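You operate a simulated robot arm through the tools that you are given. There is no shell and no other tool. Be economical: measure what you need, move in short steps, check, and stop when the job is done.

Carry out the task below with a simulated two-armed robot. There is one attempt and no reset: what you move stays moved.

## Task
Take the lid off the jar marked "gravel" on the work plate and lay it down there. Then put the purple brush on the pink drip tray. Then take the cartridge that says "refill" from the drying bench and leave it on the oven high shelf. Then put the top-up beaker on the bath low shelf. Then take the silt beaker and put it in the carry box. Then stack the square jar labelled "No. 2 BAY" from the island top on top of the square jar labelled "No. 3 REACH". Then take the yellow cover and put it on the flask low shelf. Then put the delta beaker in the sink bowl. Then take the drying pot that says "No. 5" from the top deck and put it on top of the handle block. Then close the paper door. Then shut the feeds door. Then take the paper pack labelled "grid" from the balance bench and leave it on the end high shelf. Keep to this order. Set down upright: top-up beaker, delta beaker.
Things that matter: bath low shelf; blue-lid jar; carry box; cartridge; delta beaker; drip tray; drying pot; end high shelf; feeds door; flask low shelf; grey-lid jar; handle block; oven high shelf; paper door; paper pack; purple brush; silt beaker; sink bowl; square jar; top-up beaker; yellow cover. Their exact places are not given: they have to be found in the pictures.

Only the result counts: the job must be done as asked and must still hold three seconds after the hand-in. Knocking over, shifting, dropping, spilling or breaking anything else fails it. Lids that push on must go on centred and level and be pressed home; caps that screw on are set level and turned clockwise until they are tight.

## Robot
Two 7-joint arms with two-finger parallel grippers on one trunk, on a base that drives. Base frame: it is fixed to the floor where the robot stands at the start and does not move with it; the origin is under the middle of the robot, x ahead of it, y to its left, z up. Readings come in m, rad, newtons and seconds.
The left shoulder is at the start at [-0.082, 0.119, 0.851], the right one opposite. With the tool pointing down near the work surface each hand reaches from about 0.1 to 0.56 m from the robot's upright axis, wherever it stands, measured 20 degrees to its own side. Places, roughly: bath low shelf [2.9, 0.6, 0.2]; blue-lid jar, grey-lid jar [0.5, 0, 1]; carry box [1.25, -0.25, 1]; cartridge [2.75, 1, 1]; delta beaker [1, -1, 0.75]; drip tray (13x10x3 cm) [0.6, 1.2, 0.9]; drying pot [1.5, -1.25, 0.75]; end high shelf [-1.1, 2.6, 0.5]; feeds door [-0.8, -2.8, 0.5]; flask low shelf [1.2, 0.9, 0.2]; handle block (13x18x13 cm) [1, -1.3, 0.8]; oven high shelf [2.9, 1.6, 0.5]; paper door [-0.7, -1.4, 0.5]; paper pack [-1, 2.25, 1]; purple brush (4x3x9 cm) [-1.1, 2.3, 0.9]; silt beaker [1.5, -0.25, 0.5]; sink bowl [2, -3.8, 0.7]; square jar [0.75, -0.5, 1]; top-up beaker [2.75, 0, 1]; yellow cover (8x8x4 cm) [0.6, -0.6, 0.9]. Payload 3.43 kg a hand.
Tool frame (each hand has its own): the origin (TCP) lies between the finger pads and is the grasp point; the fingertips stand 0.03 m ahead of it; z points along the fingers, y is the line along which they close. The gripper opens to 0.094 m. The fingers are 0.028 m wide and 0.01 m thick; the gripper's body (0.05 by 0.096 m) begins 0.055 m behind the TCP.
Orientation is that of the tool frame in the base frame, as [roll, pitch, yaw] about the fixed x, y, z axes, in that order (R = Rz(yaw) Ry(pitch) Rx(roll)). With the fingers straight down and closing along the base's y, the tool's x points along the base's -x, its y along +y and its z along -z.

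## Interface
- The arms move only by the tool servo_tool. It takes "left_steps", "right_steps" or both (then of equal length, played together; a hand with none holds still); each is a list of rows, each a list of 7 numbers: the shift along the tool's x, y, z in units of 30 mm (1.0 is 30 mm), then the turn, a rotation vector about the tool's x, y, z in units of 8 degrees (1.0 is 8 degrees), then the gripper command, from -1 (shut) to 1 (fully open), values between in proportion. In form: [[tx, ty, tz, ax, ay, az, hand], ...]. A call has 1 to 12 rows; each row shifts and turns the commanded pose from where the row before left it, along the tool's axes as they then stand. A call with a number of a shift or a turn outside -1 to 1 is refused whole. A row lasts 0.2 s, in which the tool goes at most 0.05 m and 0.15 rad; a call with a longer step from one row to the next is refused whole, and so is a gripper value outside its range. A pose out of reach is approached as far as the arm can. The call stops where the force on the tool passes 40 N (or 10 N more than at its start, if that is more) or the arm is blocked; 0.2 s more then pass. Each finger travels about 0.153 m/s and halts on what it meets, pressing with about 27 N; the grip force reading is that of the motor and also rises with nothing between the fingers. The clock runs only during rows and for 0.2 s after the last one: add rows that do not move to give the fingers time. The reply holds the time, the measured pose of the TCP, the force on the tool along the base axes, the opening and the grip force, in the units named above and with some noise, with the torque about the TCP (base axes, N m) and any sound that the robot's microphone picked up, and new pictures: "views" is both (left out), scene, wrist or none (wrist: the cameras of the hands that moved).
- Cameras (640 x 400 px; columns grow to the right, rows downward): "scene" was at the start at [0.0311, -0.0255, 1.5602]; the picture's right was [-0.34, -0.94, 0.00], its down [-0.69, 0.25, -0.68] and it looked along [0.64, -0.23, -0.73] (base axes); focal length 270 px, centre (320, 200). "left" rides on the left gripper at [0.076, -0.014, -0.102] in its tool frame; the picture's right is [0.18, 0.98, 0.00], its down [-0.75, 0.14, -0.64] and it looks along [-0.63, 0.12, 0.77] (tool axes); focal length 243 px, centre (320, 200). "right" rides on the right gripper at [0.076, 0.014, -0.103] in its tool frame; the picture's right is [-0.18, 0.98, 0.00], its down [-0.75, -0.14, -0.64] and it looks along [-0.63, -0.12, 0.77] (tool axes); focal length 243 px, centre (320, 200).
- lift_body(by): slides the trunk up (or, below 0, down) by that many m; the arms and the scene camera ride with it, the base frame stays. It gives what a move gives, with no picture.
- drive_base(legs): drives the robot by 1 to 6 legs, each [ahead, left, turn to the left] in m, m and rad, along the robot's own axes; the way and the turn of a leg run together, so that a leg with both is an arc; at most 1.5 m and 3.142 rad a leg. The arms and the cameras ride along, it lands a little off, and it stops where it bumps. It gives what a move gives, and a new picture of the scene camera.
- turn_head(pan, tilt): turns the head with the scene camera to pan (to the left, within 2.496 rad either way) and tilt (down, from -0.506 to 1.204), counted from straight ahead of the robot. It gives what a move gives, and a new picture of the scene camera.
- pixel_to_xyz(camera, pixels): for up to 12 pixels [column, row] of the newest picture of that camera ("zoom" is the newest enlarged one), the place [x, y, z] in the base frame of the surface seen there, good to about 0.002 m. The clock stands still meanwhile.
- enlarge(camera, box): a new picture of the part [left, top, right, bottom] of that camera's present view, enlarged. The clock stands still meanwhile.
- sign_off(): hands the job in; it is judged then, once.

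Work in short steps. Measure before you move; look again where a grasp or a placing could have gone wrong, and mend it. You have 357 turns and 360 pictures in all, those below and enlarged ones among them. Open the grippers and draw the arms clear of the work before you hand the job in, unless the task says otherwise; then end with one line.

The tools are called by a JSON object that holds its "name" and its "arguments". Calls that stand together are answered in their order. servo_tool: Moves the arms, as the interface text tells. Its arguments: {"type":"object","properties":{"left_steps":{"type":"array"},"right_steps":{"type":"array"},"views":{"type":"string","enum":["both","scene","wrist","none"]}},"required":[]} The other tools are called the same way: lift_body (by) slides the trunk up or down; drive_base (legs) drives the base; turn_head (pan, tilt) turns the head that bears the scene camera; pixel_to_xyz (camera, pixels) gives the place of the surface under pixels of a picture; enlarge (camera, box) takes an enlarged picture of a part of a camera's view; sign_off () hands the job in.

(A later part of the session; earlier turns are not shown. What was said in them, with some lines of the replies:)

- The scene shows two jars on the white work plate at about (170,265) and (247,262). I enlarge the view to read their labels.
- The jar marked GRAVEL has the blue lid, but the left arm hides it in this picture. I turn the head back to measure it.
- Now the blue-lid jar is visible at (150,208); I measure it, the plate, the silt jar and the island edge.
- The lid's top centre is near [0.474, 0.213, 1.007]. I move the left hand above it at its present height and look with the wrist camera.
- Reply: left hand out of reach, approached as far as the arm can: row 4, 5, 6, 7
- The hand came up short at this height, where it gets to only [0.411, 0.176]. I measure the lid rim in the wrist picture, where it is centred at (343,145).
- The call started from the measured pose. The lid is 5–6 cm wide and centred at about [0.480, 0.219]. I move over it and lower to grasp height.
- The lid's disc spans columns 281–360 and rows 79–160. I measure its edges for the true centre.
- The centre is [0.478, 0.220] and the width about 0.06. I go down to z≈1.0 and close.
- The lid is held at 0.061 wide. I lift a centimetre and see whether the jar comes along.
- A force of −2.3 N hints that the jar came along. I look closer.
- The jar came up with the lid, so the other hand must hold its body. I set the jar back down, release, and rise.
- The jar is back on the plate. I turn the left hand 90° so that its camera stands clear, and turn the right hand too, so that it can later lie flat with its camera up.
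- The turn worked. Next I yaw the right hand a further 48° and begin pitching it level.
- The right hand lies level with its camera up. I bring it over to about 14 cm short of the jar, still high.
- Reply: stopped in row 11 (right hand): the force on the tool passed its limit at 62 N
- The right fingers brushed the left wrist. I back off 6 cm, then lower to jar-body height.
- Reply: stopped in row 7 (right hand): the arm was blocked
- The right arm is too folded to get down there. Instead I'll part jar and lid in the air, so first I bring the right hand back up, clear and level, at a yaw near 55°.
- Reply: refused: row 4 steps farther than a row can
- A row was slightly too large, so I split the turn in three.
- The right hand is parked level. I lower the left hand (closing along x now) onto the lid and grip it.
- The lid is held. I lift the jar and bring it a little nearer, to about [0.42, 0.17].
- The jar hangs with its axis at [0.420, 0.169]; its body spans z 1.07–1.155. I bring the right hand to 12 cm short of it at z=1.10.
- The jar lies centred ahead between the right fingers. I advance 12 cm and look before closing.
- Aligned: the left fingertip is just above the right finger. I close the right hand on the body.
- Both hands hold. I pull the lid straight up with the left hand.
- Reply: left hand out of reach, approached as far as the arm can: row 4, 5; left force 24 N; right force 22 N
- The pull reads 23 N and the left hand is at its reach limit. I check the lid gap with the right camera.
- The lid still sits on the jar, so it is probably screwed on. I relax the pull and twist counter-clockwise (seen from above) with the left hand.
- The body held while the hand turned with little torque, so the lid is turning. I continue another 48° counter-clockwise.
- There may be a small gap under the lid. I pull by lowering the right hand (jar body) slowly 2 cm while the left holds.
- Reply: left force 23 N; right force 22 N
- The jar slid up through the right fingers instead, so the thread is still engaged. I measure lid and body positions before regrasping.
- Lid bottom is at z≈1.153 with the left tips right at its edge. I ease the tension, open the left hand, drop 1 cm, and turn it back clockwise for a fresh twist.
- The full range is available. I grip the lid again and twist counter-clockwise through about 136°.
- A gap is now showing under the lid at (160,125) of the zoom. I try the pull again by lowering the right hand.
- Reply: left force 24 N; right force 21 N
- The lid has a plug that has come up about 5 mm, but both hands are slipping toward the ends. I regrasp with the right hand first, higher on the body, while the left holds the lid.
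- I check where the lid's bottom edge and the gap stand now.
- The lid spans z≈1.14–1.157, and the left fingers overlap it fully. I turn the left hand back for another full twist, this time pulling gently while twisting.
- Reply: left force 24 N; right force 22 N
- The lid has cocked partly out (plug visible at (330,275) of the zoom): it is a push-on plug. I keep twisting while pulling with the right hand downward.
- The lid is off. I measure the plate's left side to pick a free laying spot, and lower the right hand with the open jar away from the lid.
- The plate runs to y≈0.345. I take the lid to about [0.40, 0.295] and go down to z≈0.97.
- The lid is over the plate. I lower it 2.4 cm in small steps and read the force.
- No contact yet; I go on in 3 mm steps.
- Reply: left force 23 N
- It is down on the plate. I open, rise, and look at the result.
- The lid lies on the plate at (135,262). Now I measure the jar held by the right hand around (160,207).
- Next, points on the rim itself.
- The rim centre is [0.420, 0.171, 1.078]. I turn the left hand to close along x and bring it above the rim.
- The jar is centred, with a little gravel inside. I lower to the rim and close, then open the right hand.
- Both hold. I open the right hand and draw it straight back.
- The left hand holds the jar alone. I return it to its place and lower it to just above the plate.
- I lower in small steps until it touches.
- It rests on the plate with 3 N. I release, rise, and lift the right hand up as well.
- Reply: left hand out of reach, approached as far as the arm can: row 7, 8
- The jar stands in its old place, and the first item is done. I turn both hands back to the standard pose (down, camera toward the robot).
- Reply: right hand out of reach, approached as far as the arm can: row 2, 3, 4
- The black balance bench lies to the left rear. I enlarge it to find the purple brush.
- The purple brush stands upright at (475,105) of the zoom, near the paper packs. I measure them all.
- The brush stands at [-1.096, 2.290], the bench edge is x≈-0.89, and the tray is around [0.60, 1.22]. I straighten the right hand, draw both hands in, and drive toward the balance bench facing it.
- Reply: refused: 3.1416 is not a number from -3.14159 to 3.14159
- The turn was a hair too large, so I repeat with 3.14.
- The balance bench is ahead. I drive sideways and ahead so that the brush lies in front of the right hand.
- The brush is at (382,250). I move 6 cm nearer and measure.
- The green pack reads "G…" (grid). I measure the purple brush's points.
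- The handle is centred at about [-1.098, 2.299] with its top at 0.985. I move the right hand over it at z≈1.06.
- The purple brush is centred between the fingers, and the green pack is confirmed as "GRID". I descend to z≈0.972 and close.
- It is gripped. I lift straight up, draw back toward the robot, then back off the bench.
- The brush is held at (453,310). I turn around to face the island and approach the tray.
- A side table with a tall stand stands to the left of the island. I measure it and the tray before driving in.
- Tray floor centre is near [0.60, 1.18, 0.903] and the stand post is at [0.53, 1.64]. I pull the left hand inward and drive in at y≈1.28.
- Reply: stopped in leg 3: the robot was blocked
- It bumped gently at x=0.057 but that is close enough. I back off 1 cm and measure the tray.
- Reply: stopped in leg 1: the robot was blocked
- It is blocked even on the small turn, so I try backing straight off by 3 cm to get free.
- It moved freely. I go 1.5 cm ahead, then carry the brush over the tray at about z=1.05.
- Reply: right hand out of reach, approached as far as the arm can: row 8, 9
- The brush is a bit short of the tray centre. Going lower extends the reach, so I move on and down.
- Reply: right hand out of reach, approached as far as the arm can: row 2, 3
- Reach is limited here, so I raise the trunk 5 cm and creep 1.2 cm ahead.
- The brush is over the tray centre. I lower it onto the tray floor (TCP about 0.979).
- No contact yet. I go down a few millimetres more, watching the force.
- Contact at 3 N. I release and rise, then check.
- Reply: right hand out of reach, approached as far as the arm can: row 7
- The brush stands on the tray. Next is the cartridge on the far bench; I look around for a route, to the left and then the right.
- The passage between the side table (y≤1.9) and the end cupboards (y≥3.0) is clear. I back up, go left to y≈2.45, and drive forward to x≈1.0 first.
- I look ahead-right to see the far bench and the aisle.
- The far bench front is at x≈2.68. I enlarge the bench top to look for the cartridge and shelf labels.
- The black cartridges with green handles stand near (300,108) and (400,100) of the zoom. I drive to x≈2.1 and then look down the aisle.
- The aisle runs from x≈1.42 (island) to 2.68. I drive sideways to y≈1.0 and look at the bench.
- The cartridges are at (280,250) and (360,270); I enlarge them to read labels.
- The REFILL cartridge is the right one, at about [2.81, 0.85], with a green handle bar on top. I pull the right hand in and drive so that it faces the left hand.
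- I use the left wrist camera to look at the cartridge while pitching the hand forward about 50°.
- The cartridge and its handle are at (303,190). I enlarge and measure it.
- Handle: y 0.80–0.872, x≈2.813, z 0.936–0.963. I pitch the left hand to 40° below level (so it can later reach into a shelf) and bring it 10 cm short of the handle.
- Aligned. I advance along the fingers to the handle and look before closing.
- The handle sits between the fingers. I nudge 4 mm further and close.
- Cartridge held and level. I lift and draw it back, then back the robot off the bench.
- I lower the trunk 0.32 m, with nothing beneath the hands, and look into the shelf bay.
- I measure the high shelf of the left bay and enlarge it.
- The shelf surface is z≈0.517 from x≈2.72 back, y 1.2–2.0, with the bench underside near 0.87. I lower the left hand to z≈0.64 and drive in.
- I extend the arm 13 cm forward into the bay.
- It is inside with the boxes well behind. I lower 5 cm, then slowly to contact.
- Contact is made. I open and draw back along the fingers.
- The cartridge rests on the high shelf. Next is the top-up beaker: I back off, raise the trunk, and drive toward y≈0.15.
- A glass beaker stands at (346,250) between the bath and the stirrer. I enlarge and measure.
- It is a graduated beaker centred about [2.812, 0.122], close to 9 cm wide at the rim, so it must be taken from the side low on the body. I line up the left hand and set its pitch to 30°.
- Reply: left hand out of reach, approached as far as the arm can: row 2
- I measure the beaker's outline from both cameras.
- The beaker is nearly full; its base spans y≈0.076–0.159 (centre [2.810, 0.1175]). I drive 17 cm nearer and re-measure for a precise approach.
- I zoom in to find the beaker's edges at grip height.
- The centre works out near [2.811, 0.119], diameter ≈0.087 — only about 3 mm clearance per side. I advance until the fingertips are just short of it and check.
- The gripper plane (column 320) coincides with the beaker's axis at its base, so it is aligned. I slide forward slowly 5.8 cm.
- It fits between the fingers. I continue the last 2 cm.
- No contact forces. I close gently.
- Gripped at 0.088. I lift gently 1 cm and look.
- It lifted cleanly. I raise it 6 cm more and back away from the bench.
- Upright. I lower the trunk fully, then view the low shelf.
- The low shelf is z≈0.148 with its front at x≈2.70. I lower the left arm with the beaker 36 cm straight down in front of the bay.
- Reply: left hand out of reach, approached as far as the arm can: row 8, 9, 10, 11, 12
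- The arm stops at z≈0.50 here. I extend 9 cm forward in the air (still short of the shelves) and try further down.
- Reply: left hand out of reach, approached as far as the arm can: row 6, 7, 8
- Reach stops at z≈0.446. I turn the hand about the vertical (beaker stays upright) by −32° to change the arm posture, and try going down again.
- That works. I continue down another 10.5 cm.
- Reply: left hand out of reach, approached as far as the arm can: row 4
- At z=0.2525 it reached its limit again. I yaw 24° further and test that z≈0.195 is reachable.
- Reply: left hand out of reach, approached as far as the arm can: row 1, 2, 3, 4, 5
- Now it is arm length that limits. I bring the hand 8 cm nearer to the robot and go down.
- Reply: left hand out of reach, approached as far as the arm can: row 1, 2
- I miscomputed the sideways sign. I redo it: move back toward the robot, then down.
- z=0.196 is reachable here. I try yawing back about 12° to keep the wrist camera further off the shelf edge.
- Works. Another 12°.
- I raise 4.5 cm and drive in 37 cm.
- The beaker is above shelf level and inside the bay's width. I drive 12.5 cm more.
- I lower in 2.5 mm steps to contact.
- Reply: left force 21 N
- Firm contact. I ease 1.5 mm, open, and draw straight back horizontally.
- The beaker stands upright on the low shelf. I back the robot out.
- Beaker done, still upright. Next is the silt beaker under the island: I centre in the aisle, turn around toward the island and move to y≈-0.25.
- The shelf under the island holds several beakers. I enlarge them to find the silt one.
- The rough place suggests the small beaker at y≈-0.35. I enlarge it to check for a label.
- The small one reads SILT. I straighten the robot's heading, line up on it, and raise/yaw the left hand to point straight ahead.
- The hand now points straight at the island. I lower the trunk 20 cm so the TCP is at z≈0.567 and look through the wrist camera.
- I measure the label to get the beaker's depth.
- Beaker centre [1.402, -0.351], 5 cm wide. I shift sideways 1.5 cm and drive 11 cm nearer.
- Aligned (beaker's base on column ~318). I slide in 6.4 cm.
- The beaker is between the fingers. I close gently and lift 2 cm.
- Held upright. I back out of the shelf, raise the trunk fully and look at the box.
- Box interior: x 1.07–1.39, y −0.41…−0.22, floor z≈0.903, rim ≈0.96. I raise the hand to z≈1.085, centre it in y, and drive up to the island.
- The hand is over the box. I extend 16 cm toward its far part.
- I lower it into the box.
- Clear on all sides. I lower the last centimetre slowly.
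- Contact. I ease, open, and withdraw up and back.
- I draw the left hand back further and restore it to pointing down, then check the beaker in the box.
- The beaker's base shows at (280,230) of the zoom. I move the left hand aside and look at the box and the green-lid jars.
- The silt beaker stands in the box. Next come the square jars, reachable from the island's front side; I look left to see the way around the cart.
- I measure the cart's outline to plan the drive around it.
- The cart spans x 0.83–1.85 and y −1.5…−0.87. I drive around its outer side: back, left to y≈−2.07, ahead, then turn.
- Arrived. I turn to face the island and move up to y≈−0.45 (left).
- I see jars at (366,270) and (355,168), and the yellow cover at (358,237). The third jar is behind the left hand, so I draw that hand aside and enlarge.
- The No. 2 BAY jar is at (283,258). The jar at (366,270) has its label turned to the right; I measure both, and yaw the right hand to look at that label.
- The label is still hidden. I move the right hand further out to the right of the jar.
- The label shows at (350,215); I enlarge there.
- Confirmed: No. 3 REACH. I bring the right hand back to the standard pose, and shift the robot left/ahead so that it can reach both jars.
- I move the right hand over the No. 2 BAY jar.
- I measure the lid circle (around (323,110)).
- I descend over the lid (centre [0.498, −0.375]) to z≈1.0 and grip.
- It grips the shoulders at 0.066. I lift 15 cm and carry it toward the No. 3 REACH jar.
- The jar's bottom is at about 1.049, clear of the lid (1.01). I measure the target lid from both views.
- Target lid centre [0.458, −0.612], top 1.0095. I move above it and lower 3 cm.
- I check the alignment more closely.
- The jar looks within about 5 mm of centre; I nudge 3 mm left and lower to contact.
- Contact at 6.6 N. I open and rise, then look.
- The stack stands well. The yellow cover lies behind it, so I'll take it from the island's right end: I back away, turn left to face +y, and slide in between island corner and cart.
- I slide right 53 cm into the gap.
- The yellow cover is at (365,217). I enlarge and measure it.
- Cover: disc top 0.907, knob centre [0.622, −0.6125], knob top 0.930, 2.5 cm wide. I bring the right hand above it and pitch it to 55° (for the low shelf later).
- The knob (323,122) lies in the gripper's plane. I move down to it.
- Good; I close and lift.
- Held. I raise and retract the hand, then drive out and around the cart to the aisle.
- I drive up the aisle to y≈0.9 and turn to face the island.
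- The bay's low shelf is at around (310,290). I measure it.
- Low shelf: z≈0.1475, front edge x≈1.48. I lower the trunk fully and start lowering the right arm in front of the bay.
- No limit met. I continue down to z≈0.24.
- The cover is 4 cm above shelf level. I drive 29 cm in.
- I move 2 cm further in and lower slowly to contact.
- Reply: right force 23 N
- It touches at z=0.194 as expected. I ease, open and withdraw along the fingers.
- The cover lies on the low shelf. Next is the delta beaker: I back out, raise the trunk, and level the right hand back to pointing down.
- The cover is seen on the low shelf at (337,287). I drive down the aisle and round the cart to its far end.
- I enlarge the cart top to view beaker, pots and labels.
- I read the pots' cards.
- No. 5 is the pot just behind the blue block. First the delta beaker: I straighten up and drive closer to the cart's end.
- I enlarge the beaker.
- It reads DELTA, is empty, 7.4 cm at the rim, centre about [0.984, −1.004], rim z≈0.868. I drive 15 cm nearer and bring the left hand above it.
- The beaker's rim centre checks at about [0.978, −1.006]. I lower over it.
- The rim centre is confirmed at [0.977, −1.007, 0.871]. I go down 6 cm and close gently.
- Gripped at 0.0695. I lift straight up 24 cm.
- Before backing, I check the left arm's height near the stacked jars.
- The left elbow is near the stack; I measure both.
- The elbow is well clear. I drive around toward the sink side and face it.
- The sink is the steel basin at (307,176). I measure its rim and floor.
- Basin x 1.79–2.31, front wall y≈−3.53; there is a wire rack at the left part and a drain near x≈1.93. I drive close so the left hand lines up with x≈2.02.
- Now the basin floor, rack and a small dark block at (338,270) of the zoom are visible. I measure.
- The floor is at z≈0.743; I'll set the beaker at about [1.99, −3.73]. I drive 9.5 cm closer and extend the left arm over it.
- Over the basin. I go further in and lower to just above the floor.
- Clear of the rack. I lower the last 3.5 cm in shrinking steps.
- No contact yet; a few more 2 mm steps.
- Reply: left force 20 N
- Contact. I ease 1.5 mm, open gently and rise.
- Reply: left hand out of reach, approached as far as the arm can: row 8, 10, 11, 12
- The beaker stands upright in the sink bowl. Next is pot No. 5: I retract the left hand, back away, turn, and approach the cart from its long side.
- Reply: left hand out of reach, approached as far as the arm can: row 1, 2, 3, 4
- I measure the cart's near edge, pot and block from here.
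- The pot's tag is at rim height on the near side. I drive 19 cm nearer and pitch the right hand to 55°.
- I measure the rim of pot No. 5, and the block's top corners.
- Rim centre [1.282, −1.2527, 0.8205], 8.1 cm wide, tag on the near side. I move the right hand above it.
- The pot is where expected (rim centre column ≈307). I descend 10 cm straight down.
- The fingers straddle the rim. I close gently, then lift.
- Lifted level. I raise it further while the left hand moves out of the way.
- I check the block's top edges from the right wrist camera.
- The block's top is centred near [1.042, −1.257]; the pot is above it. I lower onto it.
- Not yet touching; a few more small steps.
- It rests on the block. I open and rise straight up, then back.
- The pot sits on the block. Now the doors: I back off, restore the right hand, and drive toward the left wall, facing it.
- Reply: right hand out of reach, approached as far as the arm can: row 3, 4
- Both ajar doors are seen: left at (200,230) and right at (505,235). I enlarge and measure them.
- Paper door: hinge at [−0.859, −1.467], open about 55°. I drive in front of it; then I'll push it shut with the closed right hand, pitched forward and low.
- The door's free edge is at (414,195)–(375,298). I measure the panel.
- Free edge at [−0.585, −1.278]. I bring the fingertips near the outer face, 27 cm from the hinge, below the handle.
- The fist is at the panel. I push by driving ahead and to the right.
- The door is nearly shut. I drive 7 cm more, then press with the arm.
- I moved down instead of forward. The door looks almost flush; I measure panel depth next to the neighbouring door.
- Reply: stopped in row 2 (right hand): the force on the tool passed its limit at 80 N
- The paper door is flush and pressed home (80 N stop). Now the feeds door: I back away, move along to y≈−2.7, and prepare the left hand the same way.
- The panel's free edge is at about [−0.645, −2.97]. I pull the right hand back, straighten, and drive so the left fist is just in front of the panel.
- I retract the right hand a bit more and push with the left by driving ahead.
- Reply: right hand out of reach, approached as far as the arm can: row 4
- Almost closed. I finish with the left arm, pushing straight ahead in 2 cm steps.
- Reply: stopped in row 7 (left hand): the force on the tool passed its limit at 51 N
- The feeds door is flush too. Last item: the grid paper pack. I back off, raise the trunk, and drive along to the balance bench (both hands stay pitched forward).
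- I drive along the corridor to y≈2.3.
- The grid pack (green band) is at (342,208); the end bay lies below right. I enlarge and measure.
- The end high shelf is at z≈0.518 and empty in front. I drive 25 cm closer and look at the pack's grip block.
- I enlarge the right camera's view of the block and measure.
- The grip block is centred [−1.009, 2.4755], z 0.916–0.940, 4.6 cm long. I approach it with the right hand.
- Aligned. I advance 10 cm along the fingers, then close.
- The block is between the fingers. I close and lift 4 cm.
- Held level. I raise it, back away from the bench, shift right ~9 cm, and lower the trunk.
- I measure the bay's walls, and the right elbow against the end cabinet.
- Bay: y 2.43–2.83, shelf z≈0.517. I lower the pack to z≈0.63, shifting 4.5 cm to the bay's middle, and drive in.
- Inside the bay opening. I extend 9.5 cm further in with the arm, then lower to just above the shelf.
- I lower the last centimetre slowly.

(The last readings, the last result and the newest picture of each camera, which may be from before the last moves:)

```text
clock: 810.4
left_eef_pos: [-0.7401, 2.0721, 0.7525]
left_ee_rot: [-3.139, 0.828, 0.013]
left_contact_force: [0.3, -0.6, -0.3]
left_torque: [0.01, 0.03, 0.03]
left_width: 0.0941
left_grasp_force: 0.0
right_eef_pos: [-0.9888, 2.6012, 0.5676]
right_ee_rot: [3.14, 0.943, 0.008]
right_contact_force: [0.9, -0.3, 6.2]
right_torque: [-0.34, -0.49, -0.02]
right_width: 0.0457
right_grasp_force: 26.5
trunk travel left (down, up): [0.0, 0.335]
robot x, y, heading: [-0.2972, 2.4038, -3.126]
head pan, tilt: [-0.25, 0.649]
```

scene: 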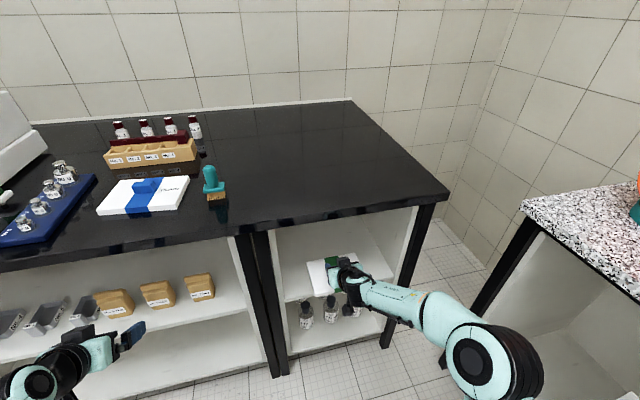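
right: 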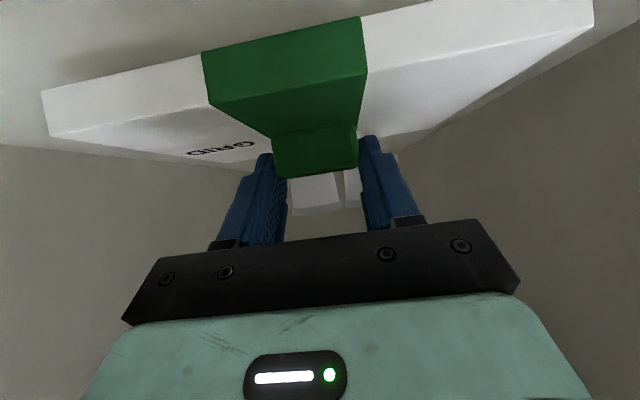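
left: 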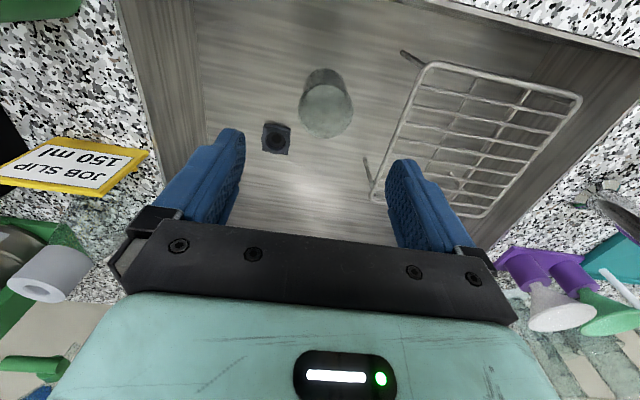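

Contact. I open and withdraw along the fingers.

{"name": "servo_tool", "arguments": {"right_steps": [[0, 0, 0, 0, 0, 0, 0], [0, 0, 0, 0, 0, 0, 0.5], [0, 0, 0, 0, 0, 0, 0.5], [0, 0, -0.7, 0, 0, 0, 0.5], [0, 0, -1, 0, 0, 0, 0.5], [0.4, 0, -0.9, 0, 0, 0, 0.5], [0.4, 0, -0.9, 0, 0, 0, 0.5]], "views": "wrist"}}

{"name": "drive_base", "arguments": {"legs": [[-0.35, 0, 0]]}}

```text
clock: 812.0
left_eef_pos: [-0.7385, 2.0719, 0.754]
left_ee_rot: [-3.138, 0.829, 0.013]
left_contact_force: [0.7, 0.5, -0.7]
left_torque: [-0.02, 0.0, -0.02]
left_width: 0.0939
left_grasp_force: 0.0
right_eef_pos: [-0.8882, 2.6031, 0.6089]
right_ee_rot: [3.139, 0.94, 0.009]
right_contact_force: [0.4, 0.8, 0.8]
right_torque: [0.0, 0.0, 0.01]
right_width: 0.0705
right_grasp_force: 0.1
trunk travel left (down, up): [0.0, 0.335]
robot x, y, heading: [-0.2926, 2.4023, -3.127]
head pan, tilt: [-0.25, 0.649]
```

right: 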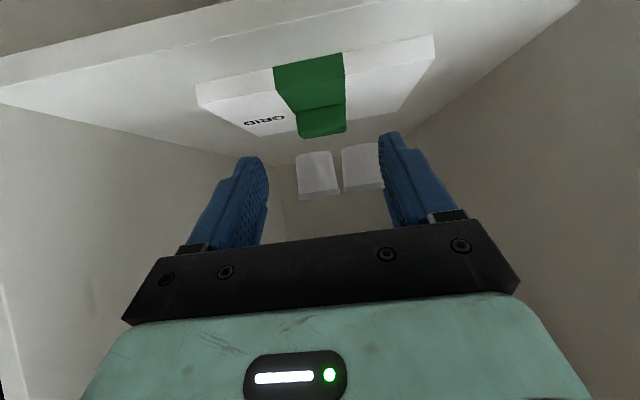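

```text
clock: 814.2
left_eef_pos: [-0.3896, 2.0749, 0.7536]
left_ee_rot: [-3.137, 0.83, 0.018]
left_contact_force: [0.3, 0.0, -0.2]
left_torque: [-0.01, 0.03, 0.0]
left_width: 0.0943
left_grasp_force: 0.1
right_eef_pos: [-0.5417, 2.6047, 0.609]
right_ee_rot: [3.141, 0.939, 0.01]
right_contact_force: [-1.0, -0.1, -0.6]
right_torque: [0.03, 0.0, 0.01]
right_width: 0.0704
right_grasp_force: 0.0
trunk travel left (down, up): [0.0, 0.335]
robot x, y, heading: [0.0535, 2.4077, -3.128]
head pan, tilt: [-0.25, 0.649]
```

scene: 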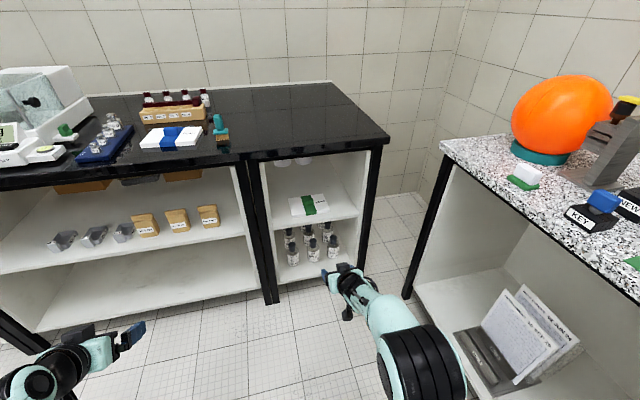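

The pack lies on the end high shelf. I take a last look at the doors and the island before handing in.

{"name": "lift_body", "arguments": {"by": 0.3}}

{"name": "turn_head", "arguments": {"pan": 1.45, "tilt": 0.35}}

{"name": "turn_head", "arguments": {"pan": 2.1, "tilt": 0.45}}

```text
clock: 817.2
left_eef_pos: [-0.3884, 2.0744, 1.0527]
left_ee_rot: [-3.138, 0.83, 0.016]
left_contact_force: [0.1, -0.2, -1.0]
left_torque: [-0.01, 0.03, 0.01]
left_width: 0.0939
left_grasp_force: 0.0
right_eef_pos: [-0.5415, 2.6052, 0.9096]
right_ee_rot: [3.141, 0.939, 0.014]
right_contact_force: [0.1, 0.2, 0.2]
right_torque: [0.0, -0.01, -0.01]
right_width: 0.0705
right_grasp_force: 0.2
trunk travel left (down, up): [-0.3, 0.035]
robot x, y, heading: [0.0535, 2.4064, -3.126]
head pan, tilt: [-0.25, 0.649]
```

```text
clock: 819.0
left_eef_pos: [-0.3909, 2.0728, 1.0532]
left_ee_rot: [-3.138, 0.828, 0.017]
left_contact_force: [0.3, 0.2, 0.7]
left_torque: [0.02, 0.0, -0.01]
left_width: 0.094
left_grasp_force: 0.0
right_eef_pos: [-0.5421, 2.6036, 0.9104]
right_ee_rot: [3.141, 0.94, 0.012]
right_contact_force: [0.0, 0.0, -0.3]
right_torque: [0.0, -0.01, 0.01]
right_width: 0.0706
right_grasp_force: 0.0
trunk travel left (down, up): [-0.3, 0.035]
robot x, y, heading: [0.0567, 2.4079, -3.129]
head pan, tilt: [1.45, 0.351]
```

scene: 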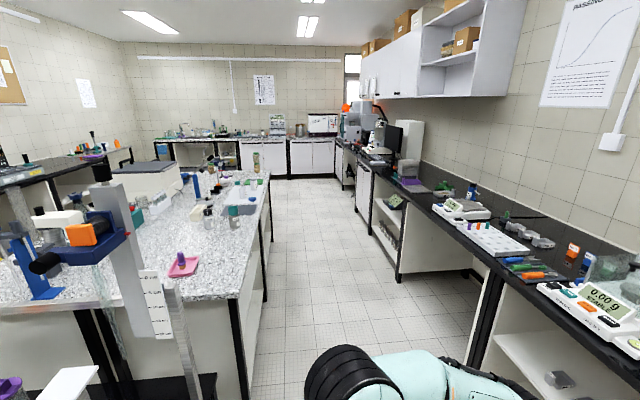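

```text
clock: 820.0
left_eef_pos: [-0.3897, 2.0742, 1.053]
left_ee_rot: [-3.136, 0.829, 0.018]
left_contact_force: [-0.5, -0.5, 0.3]
left_torque: [-0.01, -0.02, -0.01]
left_width: 0.0942
left_grasp_force: 0.2
right_eef_pos: [-0.5417, 2.6042, 0.9092]
right_ee_rot: [-3.141, 0.939, 0.013]
right_contact_force: [0.0, -0.1, -1.0]
right_torque: [-0.03, 0.0, -0.02]
right_width: 0.0705
right_grasp_force: 0.1
trunk travel left (down, up): [-0.3, 0.035]
robot x, y, heading: [0.0566, 2.4053, -3.129]
head pan, tilt: [2.1, 0.45]
```

scene: 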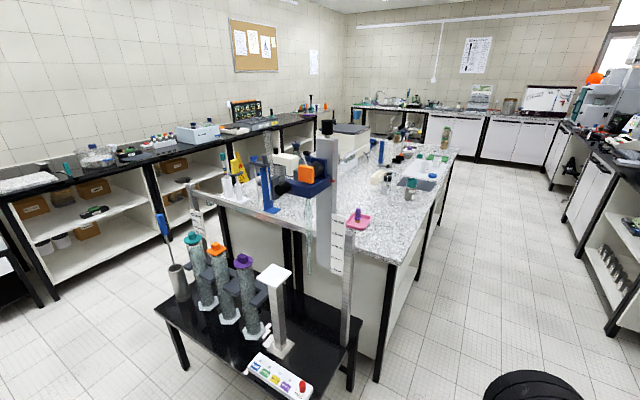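

The doors are shut, the brush stands on the tray, the jars are stacked, and the cartridge is on its shelf. I open the right gripper fully, then hand in.

{"name": "servo_tool", "arguments": {"right_steps": [[0, 0, 0, 0, 0, 0, 1], [0, 0, 0, 0, 0, 0, 1]], "views": "none"}}

{"name": "sign_off", "arguments": {}}

```text
clock: 820.6
left_eef_pos: [-0.3897, 2.0739, 1.054]
left_ee_rot: [-3.139, 0.83, 0.016]
left_contact_force: [0.3, -0.3, -1.0]
left_torque: [0.0, 0.0, -0.03]
left_width: 0.0941
left_grasp_force: 0.0
right_eef_pos: [-0.5404, 2.6034, 0.9085]
right_ee_rot: [3.141, 0.939, 0.012]
right_contact_force: [0.7, 0.4, -0.5]
right_torque: [-0.03, -0.05, -0.01]
right_width: 0.0939
right_grasp_force: 0.1
trunk travel left (down, up): [-0.3, 0.035]
robot x, y, heading: [0.0545, 2.4029, -3.13]
head pan, tilt: [2.1, 0.45]
```

```text
The job is handed in.
```

All twelve steps were done in the order given and the job is handed in; to free the gravel lid I had to lift that jar off the plate and then set it back in its place.
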